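You operate a simulated robot arm through the tools that you are given. There is no shell and no other tool.

Carry out the task below with a simulated robot arm. There is one attempt and no reset: what you move stays moved.

Task
Fit the soft padded rest on the board's post and lock it.
Fine: the post cap goes in the cap tray. Set down upright: post cap.

The check looks at the end state, three seconds after you hand in, the way a careful person would. Anything else that was tipped, shoved, dropped, spilled or broken makes it a failure. Lids that push on must go on centred and level and be pressed home; caps that screw on are set level and turned clockwise until they are tight.

Robot
A 7-joint arm with a two-finger parallel gripper, fixed in place. Base frame: the origin is on the floor under the middle of its stand, x ahead of it, y to its left, z up; the work surface is at about z = 0.82. Lengths are in m, angles in degrees, forces in N, time in s.
With the tool pointing down near the work surface it reaches from about 0.1 to 0.66 m from the base axis. Its first joint turns from -66.0 to 66.0 degrees. Payload 1.57 kg.
The TCP is the grasp point between the finger pads, 0.03 m short of the fingertips. In the tool frame z runs along the fingers and y along their closing line. The gripper opens to 0.08 m. The fingers are 0.017 m wide and 0.012 m thick; the gripper's body (0.04 by 0.082 m) begins 0.08 m behind the TCP.
Orientation is that of the tool frame in the base frame, as a unit quaternion [w, x, y, z]. With the fingers straight down and closing along the base's y, the tool's x points along the base's -x, its y along +y and its z along -z.

Tools
- The arm moves only by the tool send_rows. Its argument "targets" is a list of rows, each a list of 7 numbers: the finger opening in m, from 0 to 0.08, then the shift along the tool's x, y, z in m, then the turn, a rotation vector about the tool's x, y, z in degrees. In form: [[claw, dx, dy, dz, wx, wy, wz], ...]. A call has 1 to 20 rows; each row is the pose to reach, as a shift and turn from the pose commanded when the call began, along the tool's axes at that moment. Rows are played at 5 a second. More than 0.05 m and 8.6 degrees between two rows, or a gripper value outside its range, and nothing of the call is played. A pose out of reach is approached as far as the arm can. The call stops where the force on the tool passes 40 N (or 10 N more than at its start, if that is more) or the arm is blocked; 0.2 s more then pass. Each finger travels about 0.072 m/s and halts on what it meets, pressing with about 39 N; the grip force reading is that of the motor and also rises with nothing between the fingers. The clock runs only during rows and for 0.2 s after the last one: add rows that repeat a pose to give the fingers time. It gives the time, the measured TCP pose, the force on the tool (base axes), the opening and the grip force at its end, in the units of the frame above (readings bear some noise), with the torque about the TCP (base axes, N m) and any sound that the robot's microphone picked up.
- Cameras (640 x 400 px; columns grow to the right, rows downward): "scene" is fixed at [0.0595, 0.4407, 1.4203]; the picture's right is [-0.75, -0.66, 0.00], its down [-0.45, 0.51, -0.74] and it looks along [0.49, -0.55, -0.68] (base axes); focal length 365 px, centre (320, 200). "wrist" rides on the gripper at [0.072, -0.007, -0.122] in the tool frame; the picture's right is [0.09, 1.00, 0.00], its down [-0.84, 0.08, -0.54] and it looks along [-0.54, 0.05, 0.84] (tool axes); focal length 238 px, centre (320, 200). There is no depth. A picture from a camera that has moved, and an enlarged one, comes with that camera's place and axes in the base frame and with its lens. The place of the scene camera against the robot may be out by one fixed shift of up to 0.012 m in any direction.
- capture(camera): a new picture of that camera. The clock stands still meanwhile.
- inspect(camera, box): a new picture of the part [left, top, right, bottom] of that camera's present view, enlarged. The clock stands still meanwhile.
- close_job(): hands the job in; it is judged then, once.

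Nothing tells you positions but the pictures and the camera data. Unless the task says otherwise, let go and move clear before handing in.

The tools are called by a JSON object that holds its "api" and its "payload". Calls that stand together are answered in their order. send_rows: Moves the arm, as the interface text tells. Its arguments: {"type":"object","properties":{"targets":{"type":"array","items":{"type":"array","items":{"type":"number"}}}},"required":["targets"]} The other tools are called the same way: capture (camera) takes a picture; inspect (camera, box) takes an enlarged picture of a part of a camera's view; close_job () hands the job in.

At the start:

```text
clock: 0.0
tool_pos: [0.4068, 0.1931, 1.1384]
tool_rot: [0.0, -0.001, 1.0, 0.0]
force: [0.2, 1.4, 0.1]
moment: [-0.03, -0.03, 0.03]
finger_gap: 0.0801
grip_force: 0.0
```

scene: 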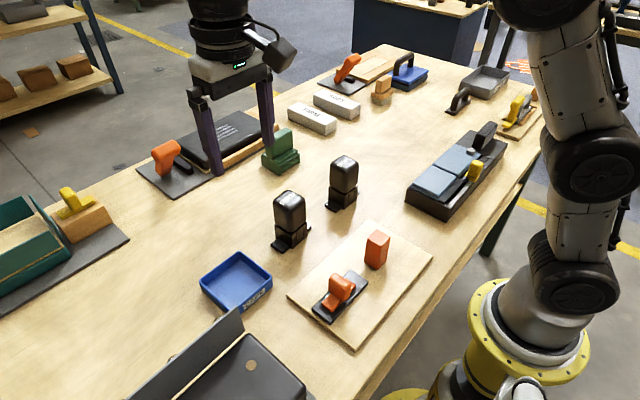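
wrist: 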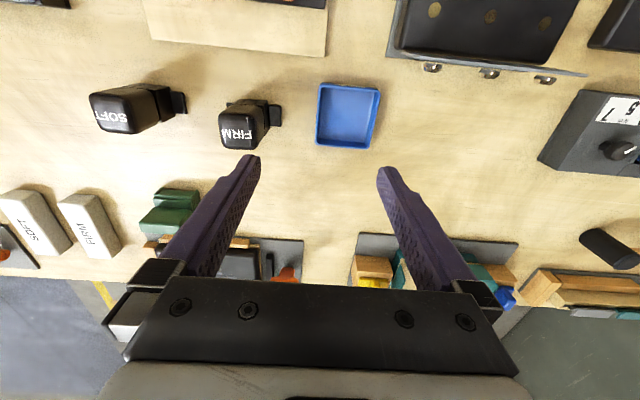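

I see a board with an orange cap/post and a lever latch, two black padded rests labelled SOFT and FIRM, and a blue tray. I'll look closer before moving anything.

{"api": "inspect", "payload": {"camera": "scene", "box": [260, 140, 440, 350]}}

{"api": "inspect", "payload": {"camera": "wrist", "box": [80, 60, 400, 260]}}

{"api": "inspect", "payload": {"camera": "scene", "box": [180, 230, 340, 350]}}

```text
1.90 times, centred on (350, 245) of scene
camera zoom: at [0.0595, 0.4407, 1.4203], right [-0.75, -0.66, 0.0], down [-0.45, 0.51, -0.74], along [0.49, -0.55, -0.68], focal length 695 px, centre (263, 114)
```

zoom: 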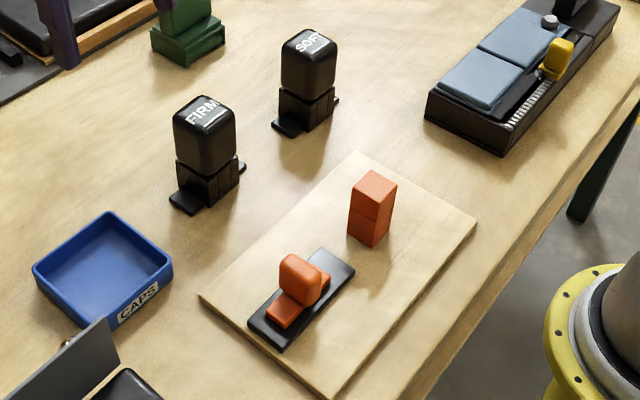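

```text
2.00 times, centred on (240, 160) of wrist
camera zoom: at [0.3364, 0.1877, 1.2609], right [-0.09, 1.0, 0.0], down [0.84, 0.08, 0.54], along [0.54, 0.05, -0.84], focal length 477 px, centre (480, 280)
```

zoom: 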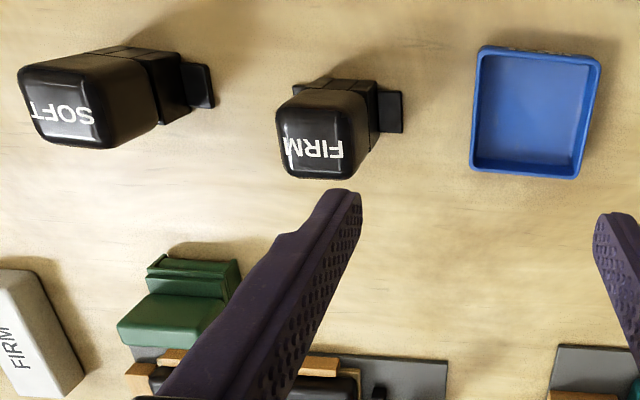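

```text
3.33 times, centred on (260, 290) of scene
camera zoom: at [0.0595, 0.4407, 1.4203], right [-0.75, -0.66, 0.0], down [-0.45, 0.51, -0.74], along [0.49, -0.55, -0.68], focal length 1216 px, centre (520, -100)
```

zoom: 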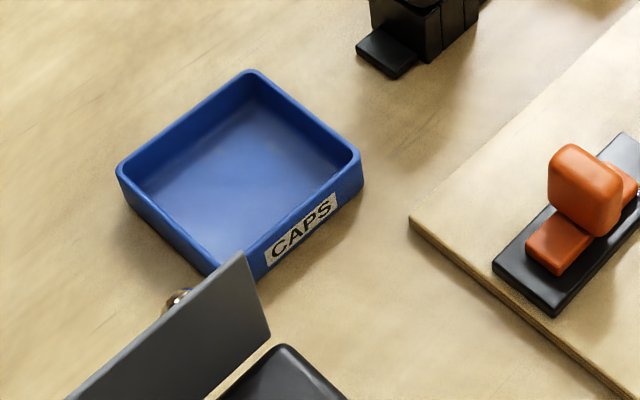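

The board lies at about x 0.27, with the capped post near y 0.04 and the slider near y 0.14. SOFT is near (0.44, -0.06), FIRM near (0.45, 0.10) and the tray near (0.45, 0.24). I'll move the wrist camera over the board at a safe height.

{"api": "send_rows", "payload": {"targets": [[0.08, 0.023, -0.013, 0.011, 0, 0, 0], [0.08, 0.046, -0.026, 0.022, 0, 0, 0], [0.08, 0.069, -0.039, 0.033, 0, 0, 0], [0.08, 0.092, -0.052, 0.044, 0, 0, 0], [0.08, 0.115, -0.065, 0.055, 0, 0, 0], [0.08, 0.138, -0.078, 0.066, 0, 0, 0], [0.08, 0.161, -0.09, 0.077, 0, 0, 0], [0.08, 0.187, -0.103, 0.088, 0, 0, 0], [0.08, 0.187, -0.103, 0.088, 0, 0, 0]]}}

{"api": "capture", "payload": {"camera": "wrist"}}

{"api": "capture", "payload": {"camera": "scene"}}

```text
clock: 2.0
tool_pos: [0.2212, 0.0903, 1.0498]
tool_rot: [-0.001, -0.001, 1.0, -0.001]
force: [0.7, 0.4, -0.1]
moment: [0.01, -0.02, 0.04]
finger_gap: 0.0798
grip_force: 0.0
```

```text
taken
camera wrist: at [0.1491, 0.0844, 1.1722], right [-0.09, 1.0, 0.0], down [0.84, 0.08, 0.54], along [0.54, 0.05, -0.84], focal length 238 px, centre (320, 200)
```

wrist: 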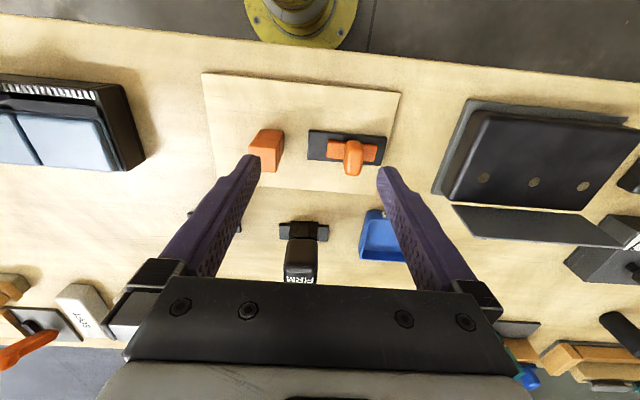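

```text
taken
```

scene: 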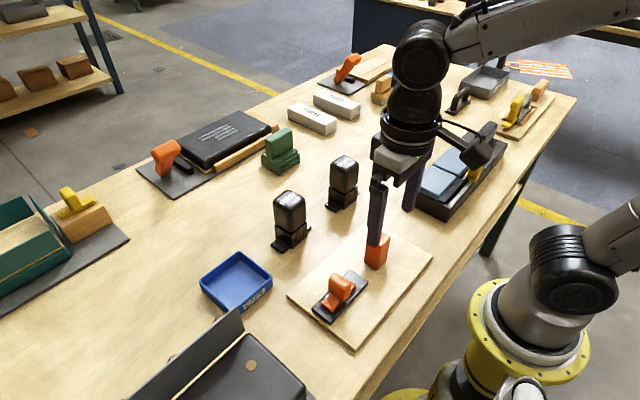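

The board is in view with the post cap on the left and the slider lock on the right. I'll enlarge these details.

{"api": "inspect", "payload": {"camera": "wrist", "box": [200, 70, 410, 200]}}

{"api": "inspect", "payload": {"camera": "wrist", "box": [280, 110, 400, 185]}}

{"api": "inspect", "payload": {"camera": "scene", "box": [300, 220, 400, 330]}}

{"api": "inspect", "payload": {"camera": "scene", "box": [260, 145, 370, 255]}}

```text
3.05 times, centred on (305, 135) of wrist
camera zoom: at [0.1491, 0.0844, 1.1722], right [-0.09, 1.0, 0.0], down [0.84, 0.08, 0.54], along [0.54, 0.05, -0.84], focal length 726 px, centre (366, 398)
```

zoom: 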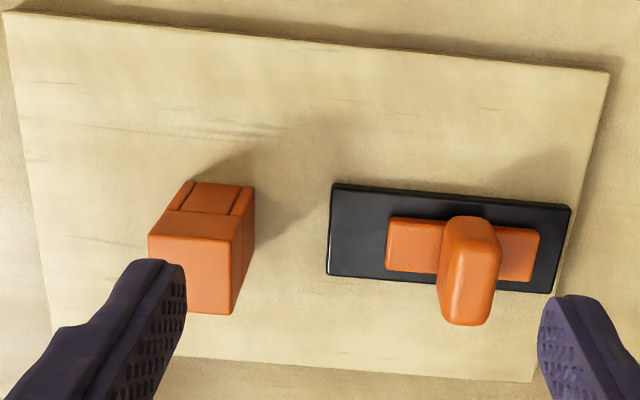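

```text
5.33 times, centred on (340, 148) of wrist
camera zoom: at [0.1491, 0.0844, 1.1722], right [-0.09, 1.0, 0.0], down [0.84, 0.08, 0.54], along [0.54, 0.05, -0.84], focal length 1271 px, centre (213, 480)
```

zoom: 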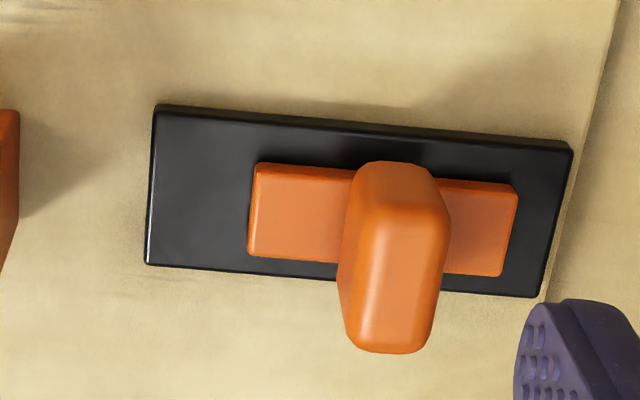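

```text
3.64 times, centred on (350, 275) of scene
camera zoom: at [0.0595, 0.4407, 1.4203], right [-0.75, -0.66, 0.0], down [-0.45, 0.51, -0.74], along [0.49, -0.55, -0.68], focal length 1327 px, centre (211, -73)
```

zoom: 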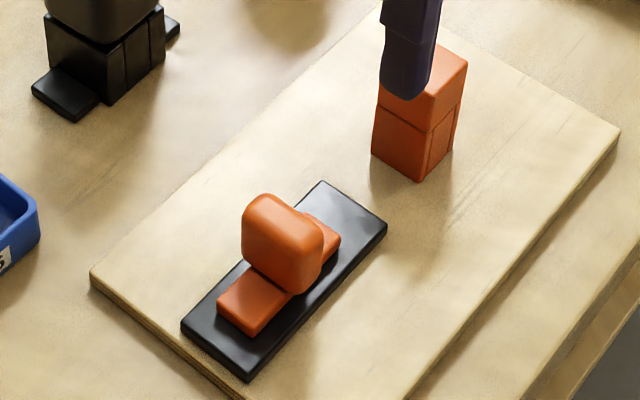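

```text
3.64 times, centred on (315, 200) of scene
camera zoom: at [0.0595, 0.4407, 1.4203], right [-0.75, -0.66, 0.0], down [-0.45, 0.51, -0.74], along [0.49, -0.55, -0.68], focal length 1327 px, centre (338, 200)
```

zoom: 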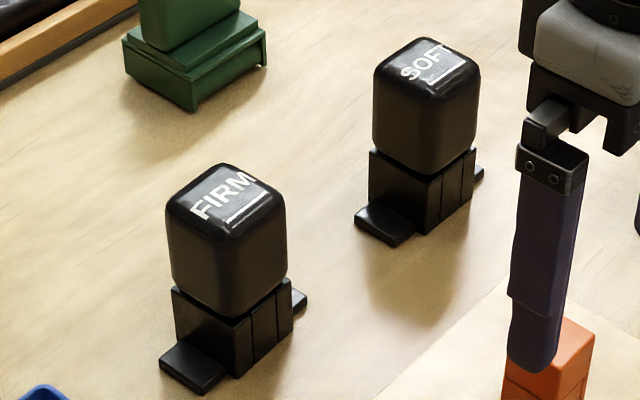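

The board is square to the base axes: x 0.19–0.347, y −0.06–0.193, and the slider track runs toward the post. I'll go lower and nearer the cap for a second viewpoint.

{"api": "send_rows", "payload": {"targets": [[0.08, 0.007, -0.02, 0.02, 0, 0, 0], [0.08, 0.014, -0.04, 0.04, 0, 0, 0], [0.08, 0.02, -0.06, 0.06, 0, 0, 0], [0.08, 0.02, -0.06, 0.06, 0, 0, 0]]}}

{"api": "capture", "payload": {"camera": "wrist"}}

{"api": "inspect", "payload": {"camera": "wrist", "box": [260, 90, 400, 190]}}

```text
clock: 3.0
tool_pos: [0.2002, 0.0298, 0.9909]
tool_rot: [-0.001, -0.001, 1.0, 0.001]
force: [-0.6, 0.1, -0.1]
moment: [0.02, 0.01, -0.04]
finger_gap: 0.0801
grip_force: 0.1
```

```text
taken
camera wrist: at [0.1297, 0.0247, 1.1128], right [-0.09, 1.0, 0.0], down [0.84, 0.08, 0.54], along [0.54, 0.05, -0.84], focal length 238 px, centre (320, 200)
```

wrist: 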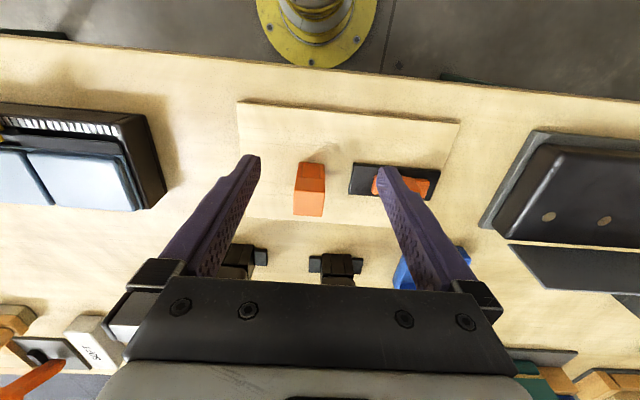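

```text
4.00 times, centred on (330, 140) of wrist
camera zoom: at [0.1297, 0.0247, 1.1128], right [-0.09, 1.0, 0.0], down [0.84, 0.08, 0.54], along [0.54, 0.05, -0.84], focal length 953 px, centre (280, 440)
```

zoom: 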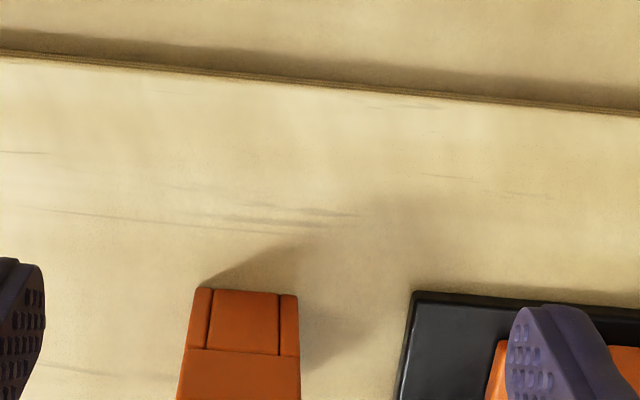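

I'll enlarge the cap itself in this view.

{"api": "inspect", "payload": {"camera": "wrist", "box": [262, 145, 374, 225]}}

{"api": "inspect", "payload": {"camera": "wrist", "box": [220, 220, 380, 290]}}

```text
5.00 times, centred on (318, 185) of wrist
camera zoom: at [0.1297, 0.0247, 1.1128], right [-0.09, 1.0, 0.0], down [0.84, 0.08, 0.54], along [0.54, 0.05, -0.84], focal length 1192 px, centre (330, 275)
```

zoom: 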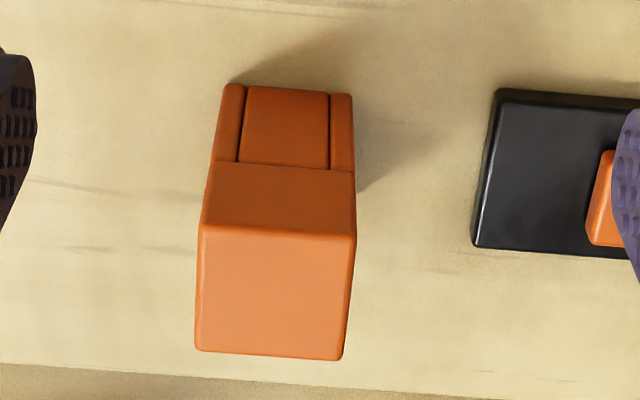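

```text
4.00 times, centred on (300, 255) of wrist
camera zoom: at [0.1297, 0.0247, 1.1128], right [-0.09, 1.0, 0.0], down [0.84, 0.08, 0.54], along [0.54, 0.05, -0.84], focal length 953 px, centre (400, -20)
```

zoom: 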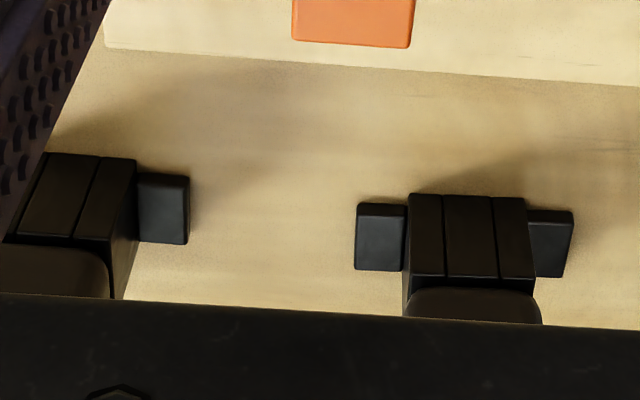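

The cap top is at z≈0.902, centred near (0.271, 0.026) and 32 mm square, on a board whose top is at about 0.832. The rests have a square socket body with tabs on ±y, which match the sliding lock. I'll line up above the cap and check the alignment.

{"api": "send_rows", "payload": {"targets": [[0.08, -0.02, -0.001, 0.005, 0, 0, 0], [0.08, -0.04, -0.002, 0.01, 0, 0, 0], [0.08, -0.06, -0.003, 0.015, 0, 0, 0], [0.08, -0.071, -0.004, 0.02, 0, 0, 0], [0.08, -0.071, -0.004, 0.02, 0, 0, 0]]}}

{"api": "capture", "payload": {"camera": "wrist"}}

{"api": "inspect", "payload": {"camera": "wrist", "box": [230, 80, 410, 190]}}

{"api": "inspect", "payload": {"camera": "scene", "box": [310, 180, 450, 300]}}

```text
clock: 4.2
tool_pos: [0.2714, 0.0268, 0.9705]
tool_rot: [0.0, 0.0, 1.0, 0.001]
force: [0.0, 0.4, 0.1]
moment: [-0.04, 0.0, -0.02]
finger_gap: 0.0801
grip_force: 0.0
```

```text
taken
camera wrist: at [0.2009, 0.0207, 1.0926], right [-0.09, 1.0, 0.0], down [0.84, 0.08, 0.54], along [0.54, 0.05, -0.84], focal length 238 px, centre (320, 200)
```

wrist: 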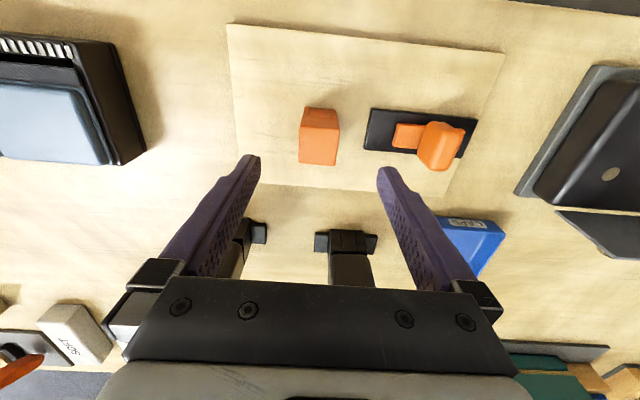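

```text
3.56 times, centred on (320, 135) of wrist
camera zoom: at [0.2009, 0.0207, 1.0926], right [-0.09, 1.0, 0.0], down [0.84, 0.08, 0.54], along [0.54, 0.05, -0.84], focal length 848 px, centre (320, 431)
```

zoom: 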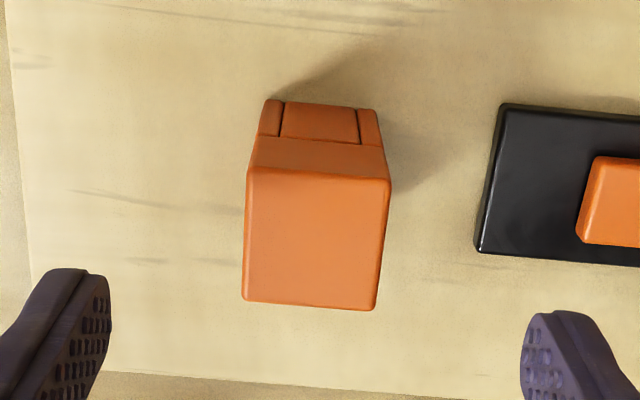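

```text
3.33 times, centred on (380, 240) of scene
camera zoom: at [0.0595, 0.4407, 1.4203], right [-0.75, -0.66, 0.0], down [-0.45, 0.51, -0.74], along [0.49, -0.55, -0.68], focal length 1216 px, centre (120, 67)
```

zoom: 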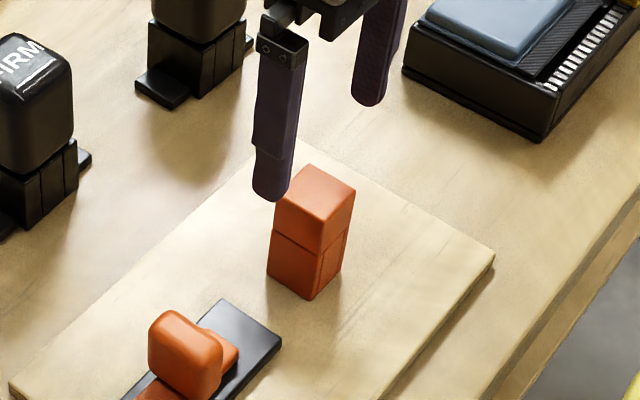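

The TCP is over the cap to within about 1 mm. Next I descend, close on the cap and check.

{"api": "send_rows", "payload": {"targets": [[0.08, 0, -0.001, 0.025, 0, 0, 0], [0.08, 0, -0.001, 0.05, 0, 0, 0], [0.08, 0, -0.001, 0.07, 0, 0, 0], [0.08, 0, -0.001, 0.0835, 0, 0, 0], [0.06, 0, -0.001, 0.0835, 0, 0, 0], [0.045, 0, -0.001, 0.0835, 0, 0, 0], [0.035, 0, -0.001, 0.0835, 0, 0, 0], [0.025, 0, -0.001, 0.0835, 0, 0, 0], [0.025, 0, -0.001, 0.0835, 0, 0, 0], [0.025, 0, -0.001, 0.0835, 0, 0, 0]]}}

{"api": "capture", "payload": {"camera": "wrist"}}

```text
clock: 6.4
tool_pos: [0.2718, 0.0257, 0.8882]
tool_rot: [0.001, 0.0, 1.0, 0.001]
force: [0.3, 0.0, -0.9]
moment: [0.0, 0.0, 0.03]
finger_gap: 0.0319
grip_force: 38.7
```

```text
taken
camera wrist: at [0.2008, 0.0195, 1.01], right [-0.09, 1.0, 0.0], down [0.84, 0.08, 0.54], along [0.54, 0.05, -0.84], focal length 238 px, centre (320, 200)
```

wrist: 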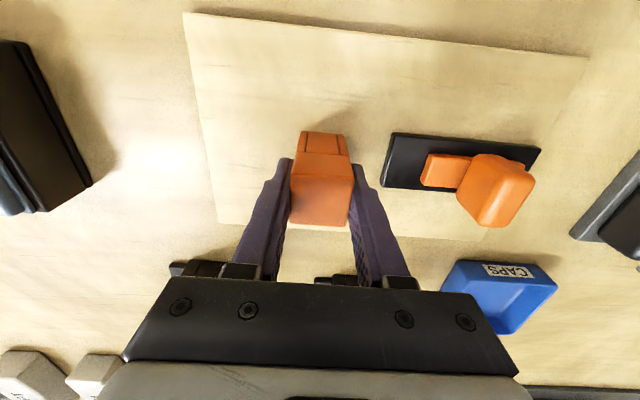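

Both fingers hold the cap, with a gap of 0.0319 and almost no force on the tool. I'll lift it straight up slowly.

{"api": "send_rows", "payload": {"targets": [[0.025, 0, 0, -0.004, 0, 0, 0], [0.025, 0, 0, -0.01, 0, 0, 0], [0.025, 0, 0, -0.02, 0, 0, 0], [0.025, 0, 0, -0.03, 0, 0, 0], [0.025, 0, 0, -0.045, 0, 0, 0], [0.025, 0, 0, -0.06, 0, 0, 0], [0.025, 0, 0, -0.08, 0, 0, 0], [0.025, 0, 0, -0.1, 0, 0, 0], [0.025, 0, 0, -0.12, 0, 0, 0], [0.025, 0, 0, -0.12, 0, 0, 0]]}}

{"api": "capture", "payload": {"camera": "wrist"}}

{"api": "capture", "payload": {"camera": "scene"}}

```text
clock: 8.6
tool_pos: [0.2725, 0.0247, 1.0068]
tool_rot: [0.0, 0.0, 1.0, 0.0]
force: [0.3, -0.4, -1.0]
moment: [0.01, 0.01, 0.01]
finger_gap: 0.032
grip_force: 38.8
```

```text
taken
camera wrist: at [0.201, 0.0197, 1.1296], right [-0.09, 1.0, 0.0], down [0.84, 0.08, 0.54], along [0.54, 0.05, -0.84], focal length 238 px, centre (320, 200)
```

wrist: 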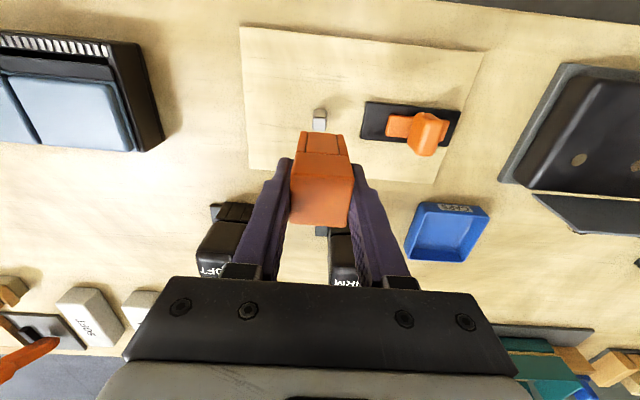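

```text
taken
```

scene: 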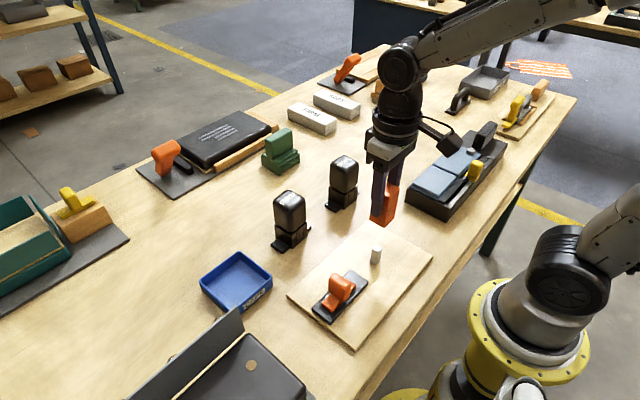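

The cap is off and a small metal post shows on the board. I'll look at it closely.

{"api": "inspect", "payload": {"camera": "wrist", "box": [290, 90, 360, 140]}}

{"api": "inspect", "payload": {"camera": "scene", "box": [340, 230, 410, 280]}}

{"api": "inspect", "payload": {"camera": "wrist", "box": [390, 180, 510, 280]}}

```text
8.00 times, centred on (325, 115) of wrist
camera zoom: at [0.201, 0.0197, 1.1296], right [-0.09, 1.0, 0.0], down [0.84, 0.08, 0.54], along [0.54, 0.05, -0.84], focal length 1907 px, centre (280, 880)
```

zoom: 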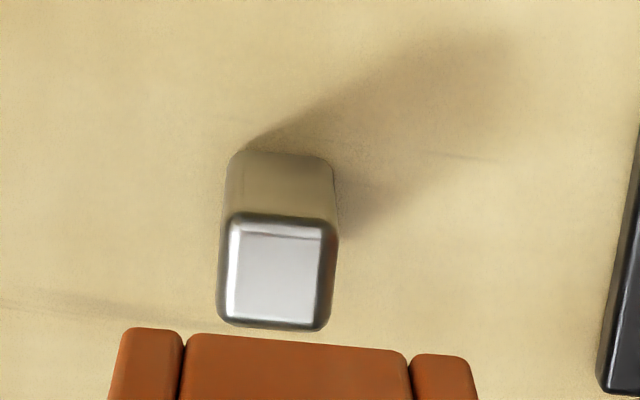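

```text
8.00 times, centred on (375, 255) of scene
camera zoom: at [0.0595, 0.4407, 1.4203], right [-0.75, -0.66, 0.0], down [-0.45, 0.51, -0.74], along [0.49, -0.55, -0.68], focal length 2918 px, centre (-120, -240)
```

zoom: 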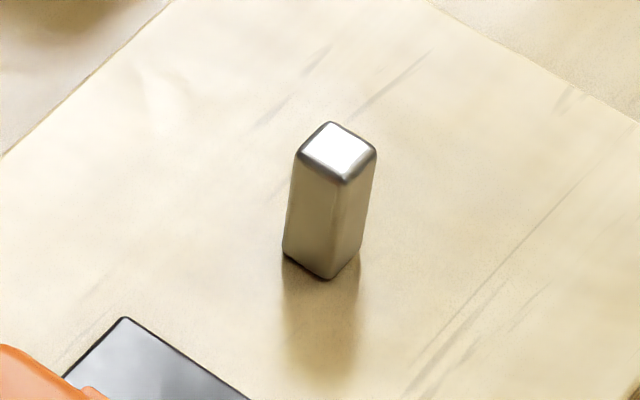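

```text
4.00 times, centred on (450, 230) of wrist
camera zoom: at [0.201, 0.0197, 1.1296], right [-0.09, 1.0, 0.0], down [0.84, 0.08, 0.54], along [0.54, 0.05, -0.84], focal length 953 px, centre (-200, 80)
```

zoom: 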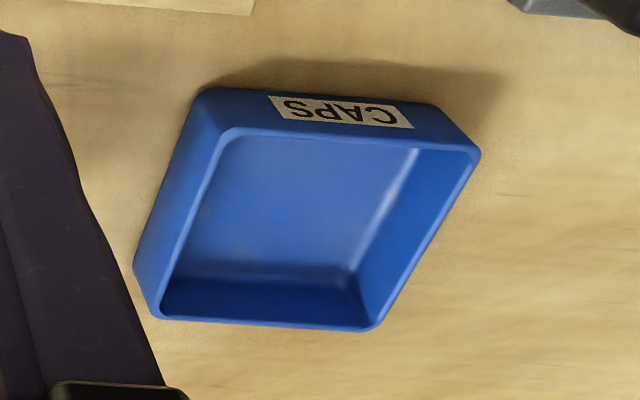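

The post is about 15 mm square, top at z≈0.872 and centred near (0.2705, 0.0257). The tray spans x 0.39–0.485 and y 0.195–0.29. I'll carry the cap at height to above the tray centre.

{"api": "send_rows", "payload": {"targets": [[0.025, -0.0167, 0.0217, 0, 0, 0, 0], [0.025, -0.0334, 0.0434, 0, 0, 0, 0], [0.025, -0.0501, 0.0651, 0, 0, 0, 0], [0.025, -0.0668, 0.0868, 0, 0, 0, 0], [0.025, -0.0835, 0.1085, 0, 0, 0, 0], [0.025, -0.1002, 0.1302, 0, 0, 0, 0], [0.025, -0.1169, 0.1519, 0, 0, 0, 0], [0.025, -0.1336, 0.1736, 0, 0, 0, 0], [0.025, -0.1503, 0.1953, 0, 0, 0, 0], [0.025, -0.167, 0.217, 0, 0, 0, 0], [0.025, -0.167, 0.217, 0, 0, 0, 0], [0.025, -0.167, 0.217, 0.04, 0, 0, 0], [0.025, -0.167, 0.217, 0.07, 0, 0, 0], [0.025, -0.167, 0.217, 0.07, 0, 0, 0]]}}

{"api": "capture", "payload": {"camera": "wrist"}}

{"api": "inspect", "payload": {"camera": "scene", "box": [160, 180, 340, 330]}}

```text
clock: 11.6
tool_pos: [0.4365, 0.241, 0.9372]
tool_rot: [0.0, 0.0, 1.0, 0.0]
force: [-0.8, -0.1, 0.2]
moment: [-0.01, 0.02, -0.01]
finger_gap: 0.0316
grip_force: 39.5
```

```text
taken
camera wrist: at [0.3665, 0.2368, 1.0596], right [-0.09, 1.0, 0.0], down [0.84, 0.08, 0.54], along [0.54, 0.05, -0.84], focal length 238 px, centre (320, 200)
```

wrist: 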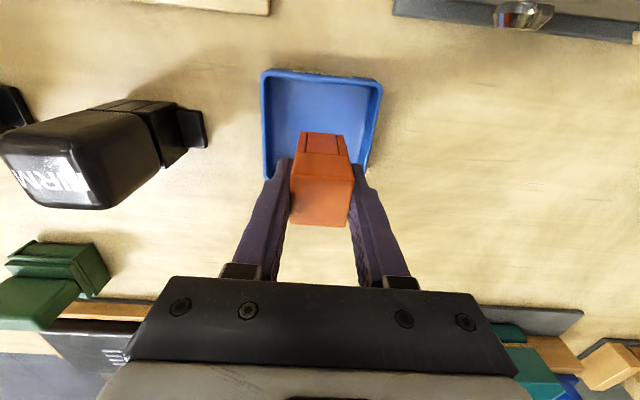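

```text
2.67 times, centred on (250, 255) of scene
camera zoom: at [0.0595, 0.4407, 1.4203], right [-0.75, -0.66, 0.0], down [-0.45, 0.51, -0.74], along [0.49, -0.55, -0.68], focal length 973 px, centre (507, 53)
```

zoom: 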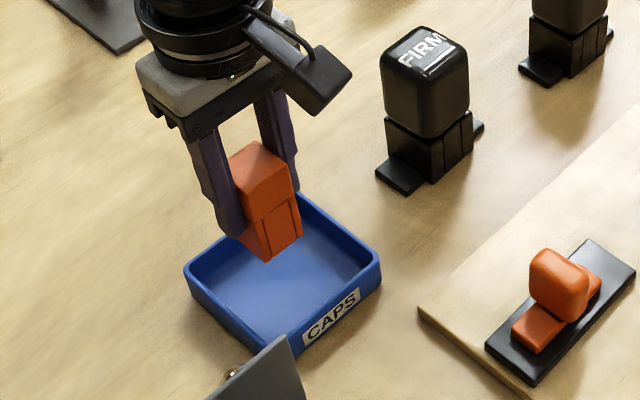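

The cap hangs centred over the tray. I'll lower it to just above the floor, then the last millimetres gently.

{"api": "send_rows", "payload": {"targets": [[0.025, 0, 0, 0.02, 0, 0, 0], [0.025, 0, 0, 0.04, 0, 0, 0], [0.025, 0, 0, 0.05, 0, 0, 0], [0.025, 0, 0, 0.052, 0, 0, 0], [0.025, 0, 0, 0.052, 0, 0, 0]]}}

{"api": "inspect", "payload": {"camera": "scene", "box": [180, 220, 300, 330]}}

```text
clock: 12.8
tool_pos: [0.4378, 0.2435, 0.8843]
tool_rot: [0.0, 0.0, 1.0, 0.0]
force: [0.0, -0.3, -0.1]
moment: [0.03, -0.02, 0.0]
finger_gap: 0.0322
grip_force: 39.0
```

```text
3.64 times, centred on (240, 275) of scene
camera zoom: at [0.0595, 0.4407, 1.4203], right [-0.75, -0.66, 0.0], down [-0.45, 0.51, -0.74], along [0.49, -0.55, -0.68], focal length 1327 px, centre (611, -73)
```

zoom: 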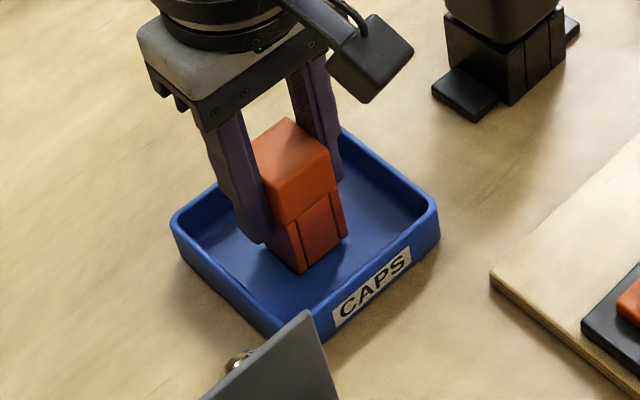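

{"api": "send_rows", "payload": {"targets": [[0.025, 0, 0, 0.001, 0, 0, 0], [0.025, 0, 0, 0.002, 0, 0, 0], [0.025, 0, 0, 0.002, 0, 0, 0]]}}

```text
clock: 13.6
tool_pos: [0.4374, 0.242, 0.8835]
tool_rot: [0.0, 0.0, 1.0, -0.001]
force: [0.3, -0.7, 0.3]
moment: [0.0, 0.01, 0.01]
finger_gap: 0.032
grip_force: 38.8
```

No contact yet at TCP 0.8835. I'll keep lowering in 1 mm steps and watch the force.

{"api": "send_rows", "payload": {"targets": [[0.025, 0, 0, 0.0005, 0, 0, 0], [0.025, 0, 0, 0.001, 0, 0, 0], [0.025, 0, 0, 0.0015, 0, 0, 0], [0.025, 0, 0, 0.0015, 0, 0, 0]]}}

```text
clock: 14.6
tool_pos: [0.4379, 0.2433, 0.8825]
tool_rot: [-0.001, 0.0, 1.0, 0.0]
force: [0.4, -0.9, -0.7]
moment: [-0.03, 0.0, -0.03]
finger_gap: 0.0319
grip_force: 39.2
```

The force is still near zero, so the cap is not on the floor yet. I'll take another small step down.

{"api": "send_rows", "payload": {"targets": [[0.025, 0, 0, 0.0005, 0, 0, 0], [0.025, 0, 0, 0.001, 0, 0, 0], [0.025, 0, 0, 0.0015, 0, 0, 0], [0.025, 0, 0, 0.0015, 0, 0, 0]]}}

```text
clock: 15.6
tool_pos: [0.4375, 0.2436, 0.8811]
tool_rot: [0.001, 0.0, 1.0, 0.001]
force: [-0.2, -2.0, 6.1]
moment: [-0.12, 0.1, 0.03]
finger_gap: 0.0323
grip_force: 39.1
```

The cap touched the floor with about 6 N. I'll open just enough to clear it inside the tray, then rise straight up.

{"api": "send_rows", "payload": {"targets": [[0.036, 0, 0, 0, 0, 0, 0], [0.042, 0, 0, 0, 0, 0, 0], [0.048, 0, 0, 0, 0, 0, 0], [0.048, 0, 0, 0, 0, 0, 0], [0.048, 0, 0, -0.01, 0, 0, 0], [0.048, 0, 0, -0.03, 0, 0, 0], [0.048, 0, 0, -0.06, 0, 0, 0], [0.048, 0, 0, -0.09, 0, 0, 0], [0.048, 0, 0, -0.12, 0, 0, 0], [0.048, 0, 0, -0.14, 0, 0, 0], [0.048, 0, 0, -0.14, 0, 0, 0]]}}

{"api": "capture", "payload": {"camera": "wrist"}}

{"api": "inspect", "payload": {"camera": "scene", "box": [180, 220, 300, 330]}}

```text
clock: 18.0
tool_pos: [0.4385, 0.2412, 1.0209]
tool_rot: [0.0, 0.0, 1.0, 0.0]
force: [1.5, -0.6, 0.4]
moment: [0.0, 0.02, 0.04]
finger_gap: 0.0481
grip_force: 0.0
```

```text
taken
camera wrist: at [0.3672, 0.2361, 1.1431], right [-0.09, 1.0, 0.0], down [0.84, 0.08, 0.54], along [0.54, 0.05, -0.84], focal length 238 px, centre (320, 200)
```

wrist: 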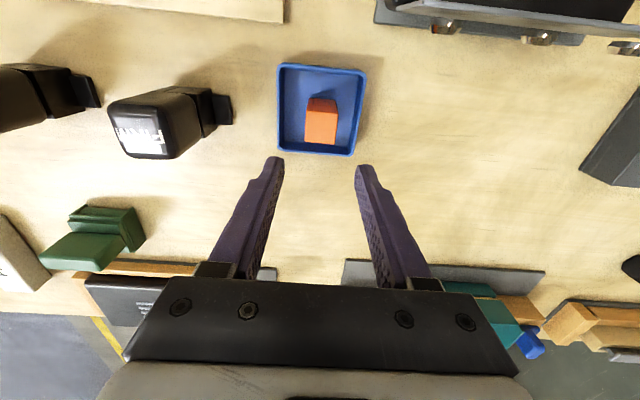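

```text
3.64 times, centred on (240, 275) of scene
camera zoom: at [0.0595, 0.4407, 1.4203], right [-0.75, -0.66, 0.0], down [-0.45, 0.51, -0.74], along [0.49, -0.55, -0.68], focal length 1327 px, centre (611, -73)
```

zoom: 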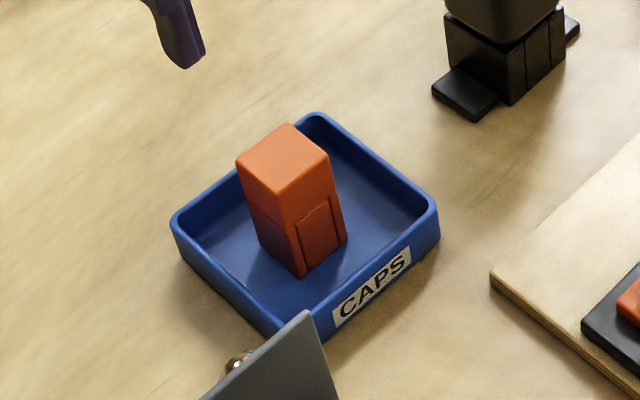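

The cap stands upright and centred in the tray. Next I go over to the SOFT rest to measure it.

{"api": "send_rows", "payload": {"targets": [[0.048, 0, 0, -0.03, 0, 0, 0], [0.06, 0.005, -0.03, -0.05, 0, 0, 0], [0.08, 0.011, -0.06, -0.05, 0, 0, 0], [0.08, 0.017, -0.09, -0.05, 0, 0, 0], [0.08, 0.023, -0.12, -0.05, 0, 0, 0], [0.08, 0.029, -0.15, -0.05, 0, 0, 0], [0.08, 0.035, -0.18, -0.05, 0, 0, 0], [0.08, 0.041, -0.21, -0.05, 0, 0, 0], [0.08, 0.047, -0.24, -0.05, 0, 0, 0], [0.08, 0.053, -0.27, -0.05, 0, 0, 0], [0.08, 0.058, -0.3, -0.05, 0, 0, 0], [0.08, 0.058, -0.3, -0.05, 0, 0, 0]]}}

{"api": "capture", "payload": {"camera": "wrist"}}

{"api": "inspect", "payload": {"camera": "wrist", "box": [240, 80, 400, 190]}}

```text
clock: 20.6
tool_pos: [0.3801, -0.0573, 1.0706]
tool_rot: [0.0, -0.001, 1.0, 0.0]
force: [0.3, -0.3, -2.0]
moment: [0.0, 0.01, 0.02]
finger_gap: 0.08
grip_force: 0.0
```

```text
taken
camera wrist: at [0.3099, -0.0634, 1.1924], right [-0.09, 1.0, 0.0], down [0.84, 0.08, 0.54], along [0.54, 0.05, -0.84], focal length 238 px, centre (320, 200)
```

wrist: 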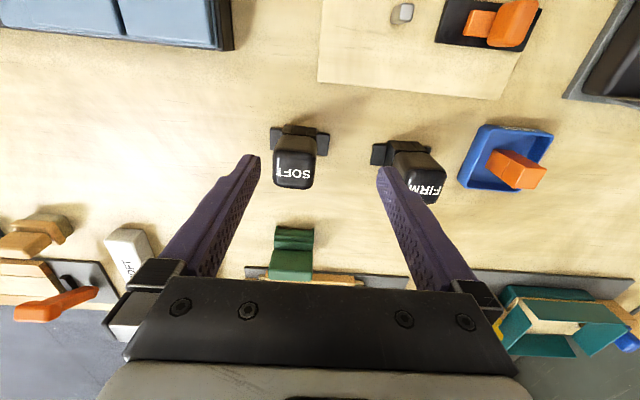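

```text
3.64 times, centred on (320, 135) of wrist
camera zoom: at [0.3099, -0.0634, 1.1924], right [-0.09, 1.0, 0.0], down [0.84, 0.08, 0.54], along [0.54, 0.05, -0.84], focal length 867 px, centre (320, 436)
```

zoom: 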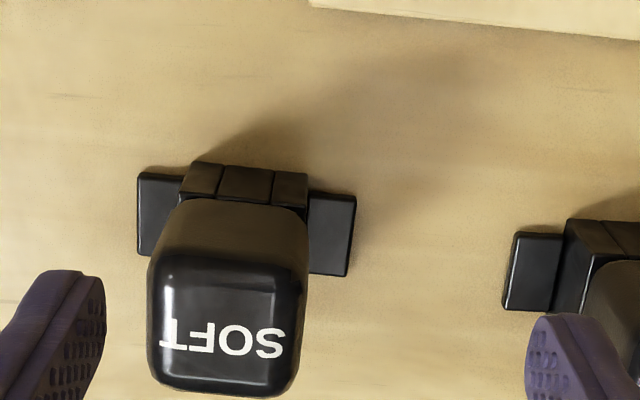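

SOFT stands near (0.44, −0.084), with its tabs spanning y −0.130 to −0.037 and no noticeable yaw. I'll move above it for a second view to fix its height and centre.

{"api": "send_rows", "payload": {"targets": [[0.08, -0.02, -0.009, 0.0, 0, 0, 0], [0.08, -0.04, -0.018, 0.0, 0, 0, 0], [0.08, -0.0597, -0.026, 0.02, 0, 0, 0], [0.08, -0.0597, -0.026, 0.05, 0, 0, 0], [0.08, -0.0597, -0.026, 0.07, 0, 0, 0], [0.08, -0.0597, -0.026, 0.07, 0, 0, 0]]}}

{"api": "capture", "payload": {"camera": "wrist"}}

{"api": "inspect", "payload": {"camera": "wrist", "box": [240, 80, 400, 190]}}

{"api": "inspect", "payload": {"camera": "scene", "box": [280, 120, 400, 220]}}

```text
clock: 22.0
tool_pos: [0.4421, -0.0818, 0.9999]
tool_rot: [-0.001, -0.001, 1.0, 0.0]
force: [-0.4, 0.2, -0.3]
moment: [0.02, 0.05, 0.0]
finger_gap: 0.0803
grip_force: 0.0
```

```text
taken
camera wrist: at [0.3701, -0.0888, 1.122], right [-0.09, 1.0, 0.0], down [0.84, 0.08, 0.54], along [0.54, 0.05, -0.84], focal length 238 px, centre (320, 200)
```

wrist: 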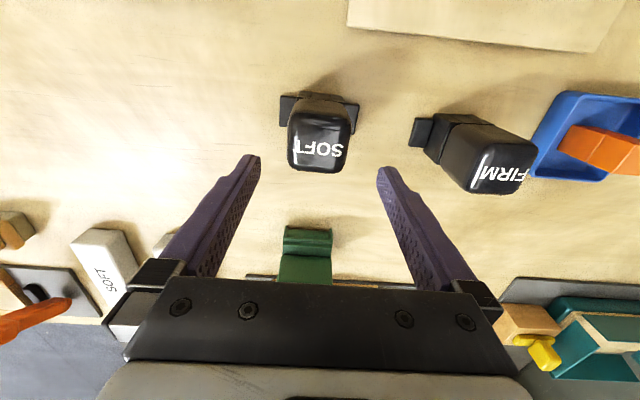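

```text
3.64 times, centred on (320, 135) of wrist
camera zoom: at [0.3701, -0.0888, 1.122], right [-0.09, 1.0, 0.0], down [0.84, 0.08, 0.54], along [0.54, 0.05, -0.84], focal length 867 px, centre (320, 436)
```

zoom: 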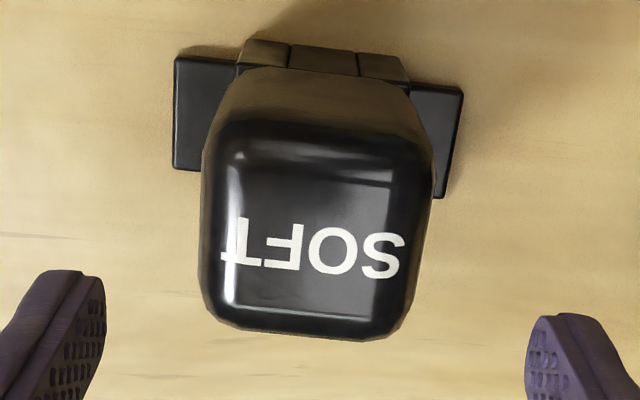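

```text
4.00 times, centred on (340, 170) of scene
camera zoom: at [0.0595, 0.4407, 1.4203], right [-0.75, -0.66, 0.0], down [-0.45, 0.51, -0.74], along [0.49, -0.55, -0.68], focal length 1459 px, centre (240, 320)
```

zoom: 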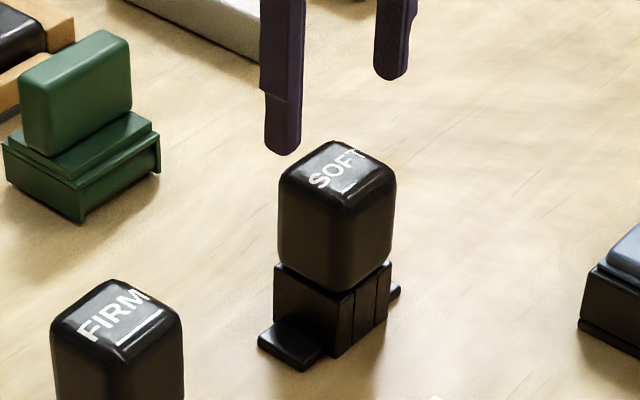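

The SOFT head is about 50 mm square with its top at z≈0.934. By relative measurement, the TCP should shift about 2.5 mm in −x and 2 mm in −y. I'll descend with the fingertips staying on the head, then close.

{"api": "send_rows", "payload": {"targets": [[0.08, 0.0025, -0.0018, 0.02, 0, 0, 0], [0.08, 0.0025, -0.0018, 0.045, 0, 0, 0], [0.08, 0.0025, -0.0018, 0.07, 0, 0, 0], [0.08, 0.0025, -0.0018, 0.09, 0, 0, 0], [0.08, 0.0025, -0.0018, 0.1, 0, 0, 0], [0.08, 0.0025, -0.0018, 0.1, 0, 0, 0]]}}

{"api": "inspect", "payload": {"camera": "wrist", "box": [200, 50, 440, 250]}}

{"api": "inspect", "payload": {"camera": "scene", "box": [280, 120, 400, 220]}}

```text
clock: 23.4
tool_pos: [0.4362, -0.0848, 0.8998]
tool_rot: [0.001, -0.001, 1.0, 0.001]
force: [-0.1, 0.2, 0.6]
moment: [0.03, 0.04, 0.0]
finger_gap: 0.0798
grip_force: 0.0
```

```text
2.00 times, centred on (320, 150) of wrist
camera zoom: at [0.3664, -0.0913, 1.0225], right [-0.09, 1.0, 0.0], down [0.84, 0.08, 0.54], along [0.54, 0.05, -0.84], focal length 477 px, centre (320, 300)
```

zoom: 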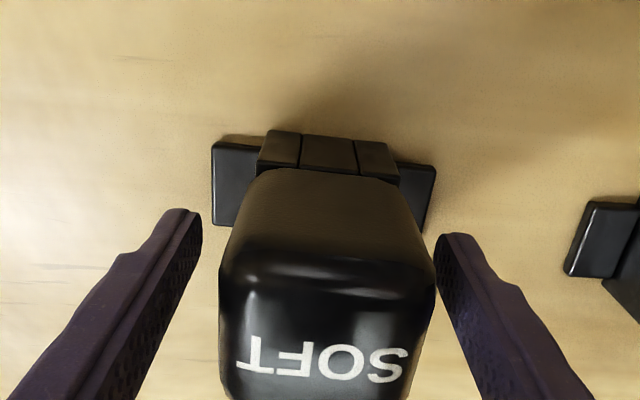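

```text
4.00 times, centred on (340, 170) of scene
camera zoom: at [0.0595, 0.4407, 1.4203], right [-0.75, -0.66, 0.0], down [-0.45, 0.51, -0.74], along [0.49, -0.55, -0.68], focal length 1459 px, centre (240, 320)
```

zoom: 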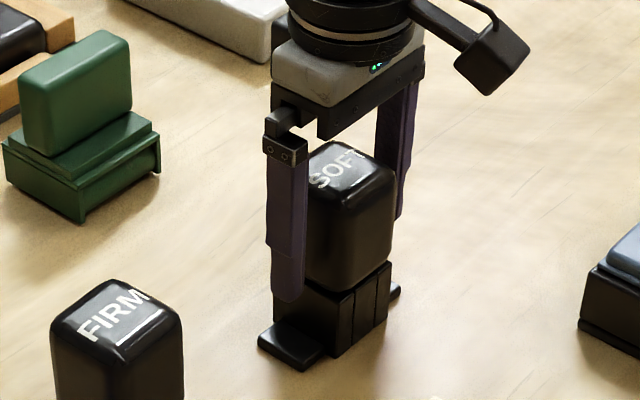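

The fingers straddle the head evenly and clear the tabs. I'll close on it now.

{"api": "send_rows", "payload": {"targets": [[0.07, 0, 0, 0, 0, 0, 0], [0.06, 0, 0, 0, 0, 0, 0], [0.052, 0, 0, 0, 0, 0, 0], [0.046, 0, 0, 0, 0, 0, 0], [0.04, 0, 0, 0, 0, 0, 0], [0.04, 0, 0, 0, 0, 0, 0], [0.04, 0, 0, 0, 0, 0, 0]]}}

{"api": "inspect", "payload": {"camera": "wrist", "box": [200, 50, 440, 250]}}

```text
clock: 25.0
tool_pos: [0.4369, -0.0846, 0.9009]
tool_rot: [0.001, 0.0, 1.0, 0.001]
force: [-0.1, -0.2, 0.6]
moment: [0.06, 0.01, 0.0]
finger_gap: 0.0538
grip_force: 38.9
```

```text
2.00 times, centred on (320, 150) of wrist
camera zoom: at [0.3664, -0.0913, 1.0228], right [-0.09, 1.0, 0.0], down [0.84, 0.08, 0.54], along [0.54, 0.05, -0.84], focal length 477 px, centre (320, 300)
```

zoom: 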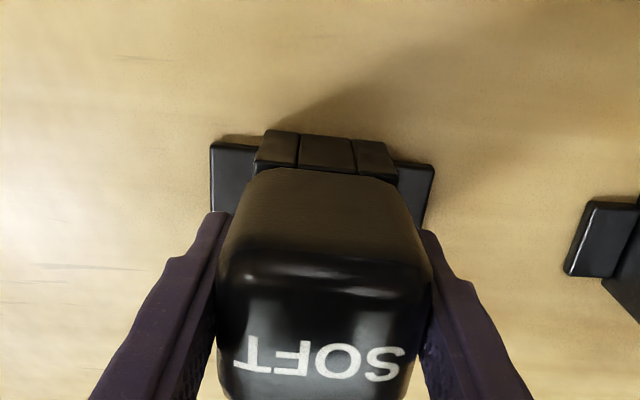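

The grip is firm at a 0.0538 gap. I'll lift slowly and check how the rest hangs.

{"api": "send_rows", "payload": {"targets": [[0.04, 0, 0, -0.005, 0, 0, 0], [0.04, 0, 0, -0.015, 0, 0, 0], [0.04, 0, 0, -0.03, 0, 0, 0], [0.04, 0, 0, -0.05, 0, 0, 0], [0.04, 0, 0, -0.07, 0, 0, 0], [0.04, 0, 0, -0.095, 0, 0, 0], [0.04, 0, 0, -0.12, 0, 0, 0], [0.04, 0, 0, -0.12, 0, 0, 0]]}}

{"api": "capture", "payload": {"camera": "wrist"}}

{"api": "inspect", "payload": {"camera": "scene", "box": [280, 60, 420, 200]}}

```text
clock: 26.8
tool_pos: [0.4373, -0.0842, 1.0211]
tool_rot: [0.0, 0.001, 1.0, 0.0]
force: [-0.1, 0.2, -1.7]
moment: [0.02, 0.02, -0.01]
finger_gap: 0.0536
grip_force: 39.0
```

```text
taken
camera wrist: at [0.3663, -0.091, 1.143], right [-0.09, 1.0, 0.0], down [0.84, 0.08, 0.54], along [0.54, 0.05, -0.84], focal length 238 px, centre (320, 200)
```

wrist: 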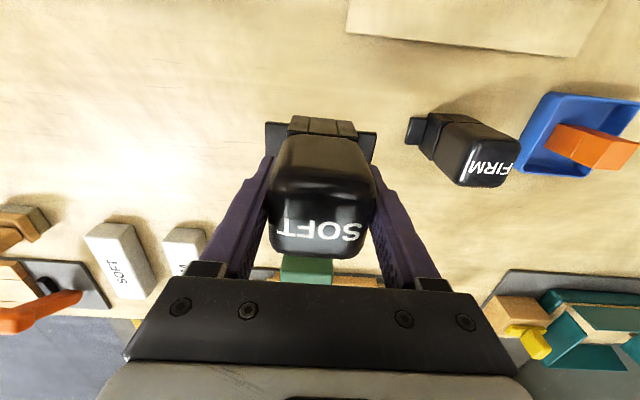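

```text
2.86 times, centred on (350, 130) of scene
camera zoom: at [0.0595, 0.4407, 1.4203], right [-0.75, -0.66, 0.0], down [-0.45, 0.51, -0.74], along [0.49, -0.55, -0.68], focal length 1042 px, centre (234, 400)
```

zoom: 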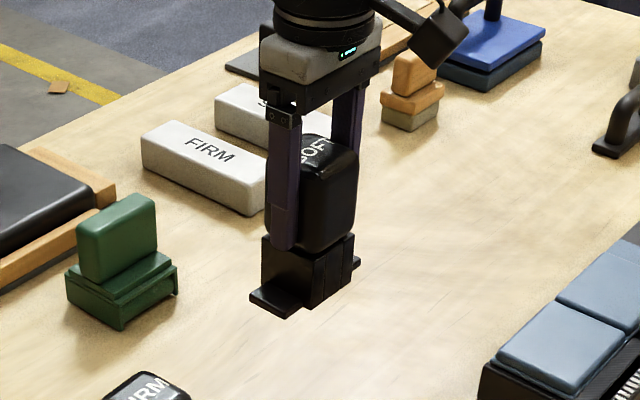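

The rest hangs level. I'll carry it over to above the post and check its alignment before lowering.

{"api": "inspect", "payload": {"camera": "wrist", "box": [250, 90, 400, 180]}}

{"api": "send_rows", "payload": {"targets": [[0.04, 0.021, 0.0137, 0, 0, 0, 0], [0.04, 0.042, 0.0275, 0, 0, 0, 0], [0.04, 0.063, 0.0412, 0, 0, 0, 0], [0.04, 0.084, 0.055, 0, 0, 0, 0], [0.04, 0.105, 0.0687, 0, 0, 0, 0], [0.04, 0.126, 0.0824, 0, 0, 0, 0], [0.04, 0.147, 0.0962, 0, 0, 0, 0], [0.04, 0.1683, 0.1099, 0, 0, 0, 0], [0.04, 0.1683, 0.1099, 0.02, 0, 0, 0], [0.04, 0.1683, 0.1099, 0.02, 0, 0, 0]]}}

{"api": "capture", "payload": {"camera": "wrist"}}

{"api": "inspect", "payload": {"camera": "scene", "box": [310, 160, 450, 300]}}

```text
4.27 times, centred on (325, 135) of wrist
camera zoom: at [0.3663, -0.091, 1.143], right [-0.09, 1.0, 0.0], down [0.84, 0.08, 0.54], along [0.54, 0.05, -0.84], focal length 1017 px, centre (299, 477)
```

zoom: 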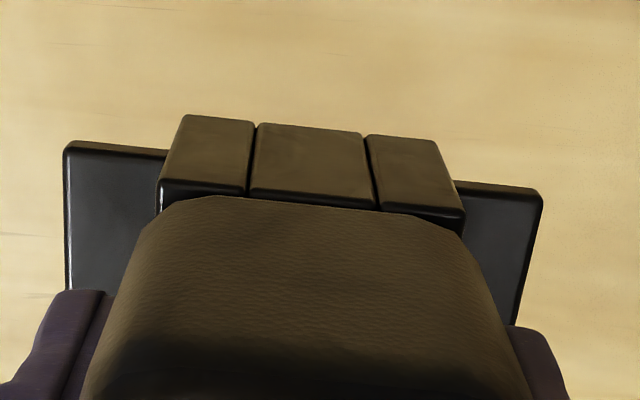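

```text
clock: 29.0
tool_pos: [0.2687, 0.0249, 0.9995]
tool_rot: [0.0, 0.0, 1.0, 0.001]
force: [0.9, 0.3, -1.4]
moment: [-0.01, 0.01, 0.01]
finger_gap: 0.0535
grip_force: 38.7
```

```text
taken
camera wrist: at [0.1976, 0.0185, 1.1212], right [-0.09, 1.0, 0.0], down [0.84, 0.08, 0.54], along [0.54, 0.05, -0.84], focal length 238 px, centre (320, 200)
```

wrist: 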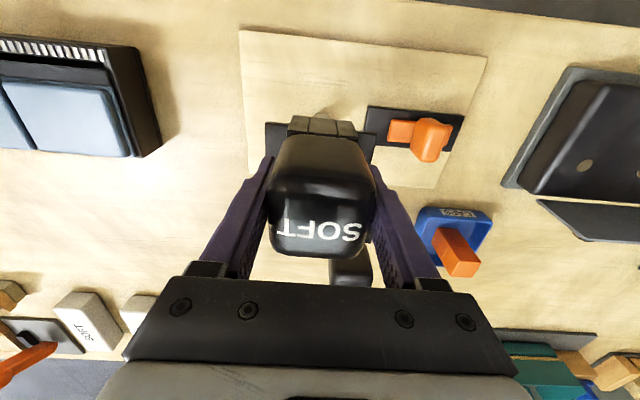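

```text
2.86 times, centred on (380, 230) of scene
camera zoom: at [0.0595, 0.4407, 1.4203], right [-0.75, -0.66, 0.0], down [-0.45, 0.51, -0.74], along [0.49, -0.55, -0.68], focal length 1042 px, centre (149, 114)
```

zoom: 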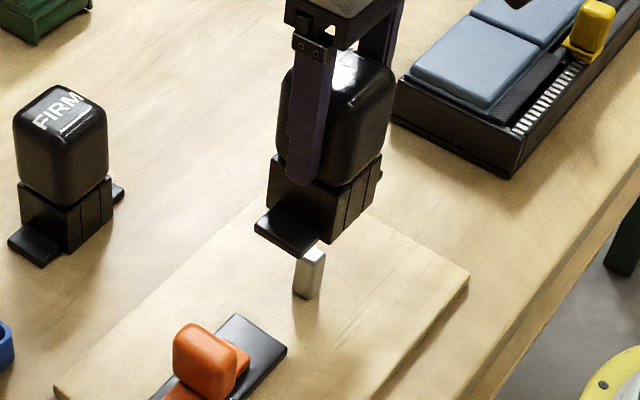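

The rest is above the post. I'll enlarge the scene view to check the alignment precisely.

{"api": "inspect", "payload": {"camera": "scene", "box": [385, 200, 455, 250]}}

{"api": "inspect", "payload": {"camera": "scene", "box": [340, 215, 420, 275]}}

{"api": "inspect", "payload": {"camera": "wrist", "box": [255, 95, 395, 175]}}

```text
8.00 times, centred on (420, 225) of scene
camera zoom: at [0.0595, 0.4407, 1.4203], right [-0.75, -0.66, 0.0], down [-0.45, 0.51, -0.74], along [0.49, -0.55, -0.68], focal length 2918 px, centre (-480, 0)
```

zoom: 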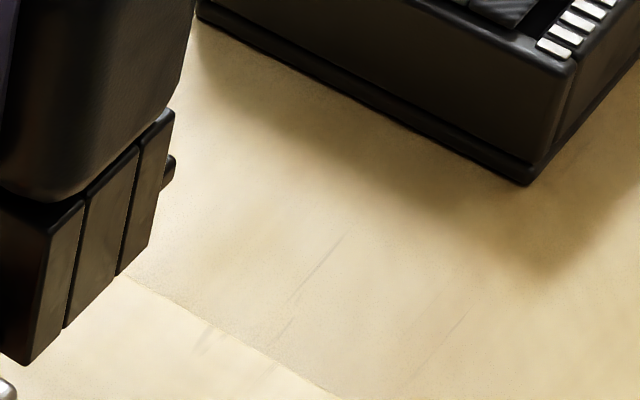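

```text
6.67 times, centred on (380, 245) of scene
camera zoom: at [0.0595, 0.4407, 1.4203], right [-0.75, -0.66, 0.0], down [-0.45, 0.51, -0.74], along [0.49, -0.55, -0.68], focal length 2432 px, centre (-80, -100)
```

zoom: 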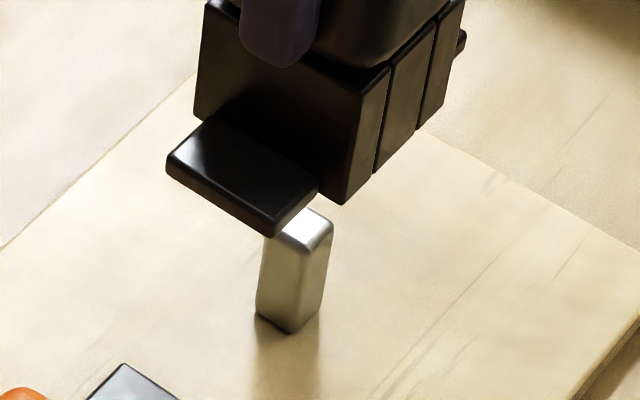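

```text
4.57 times, centred on (325, 135) of wrist
camera zoom: at [0.1976, 0.0185, 1.1212], right [-0.09, 1.0, 0.0], down [0.84, 0.08, 0.54], along [0.54, 0.05, -0.84], focal length 1090 px, centre (297, 497)
```

zoom: 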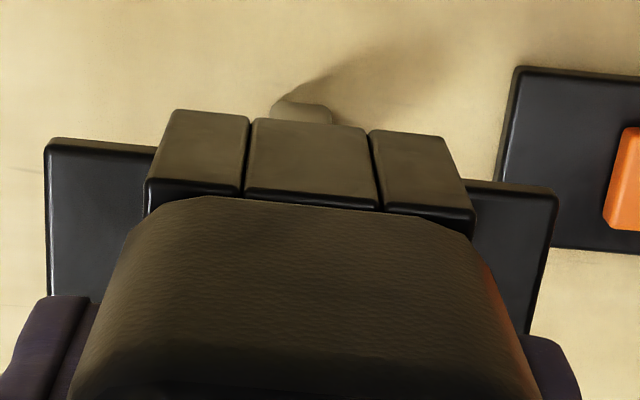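

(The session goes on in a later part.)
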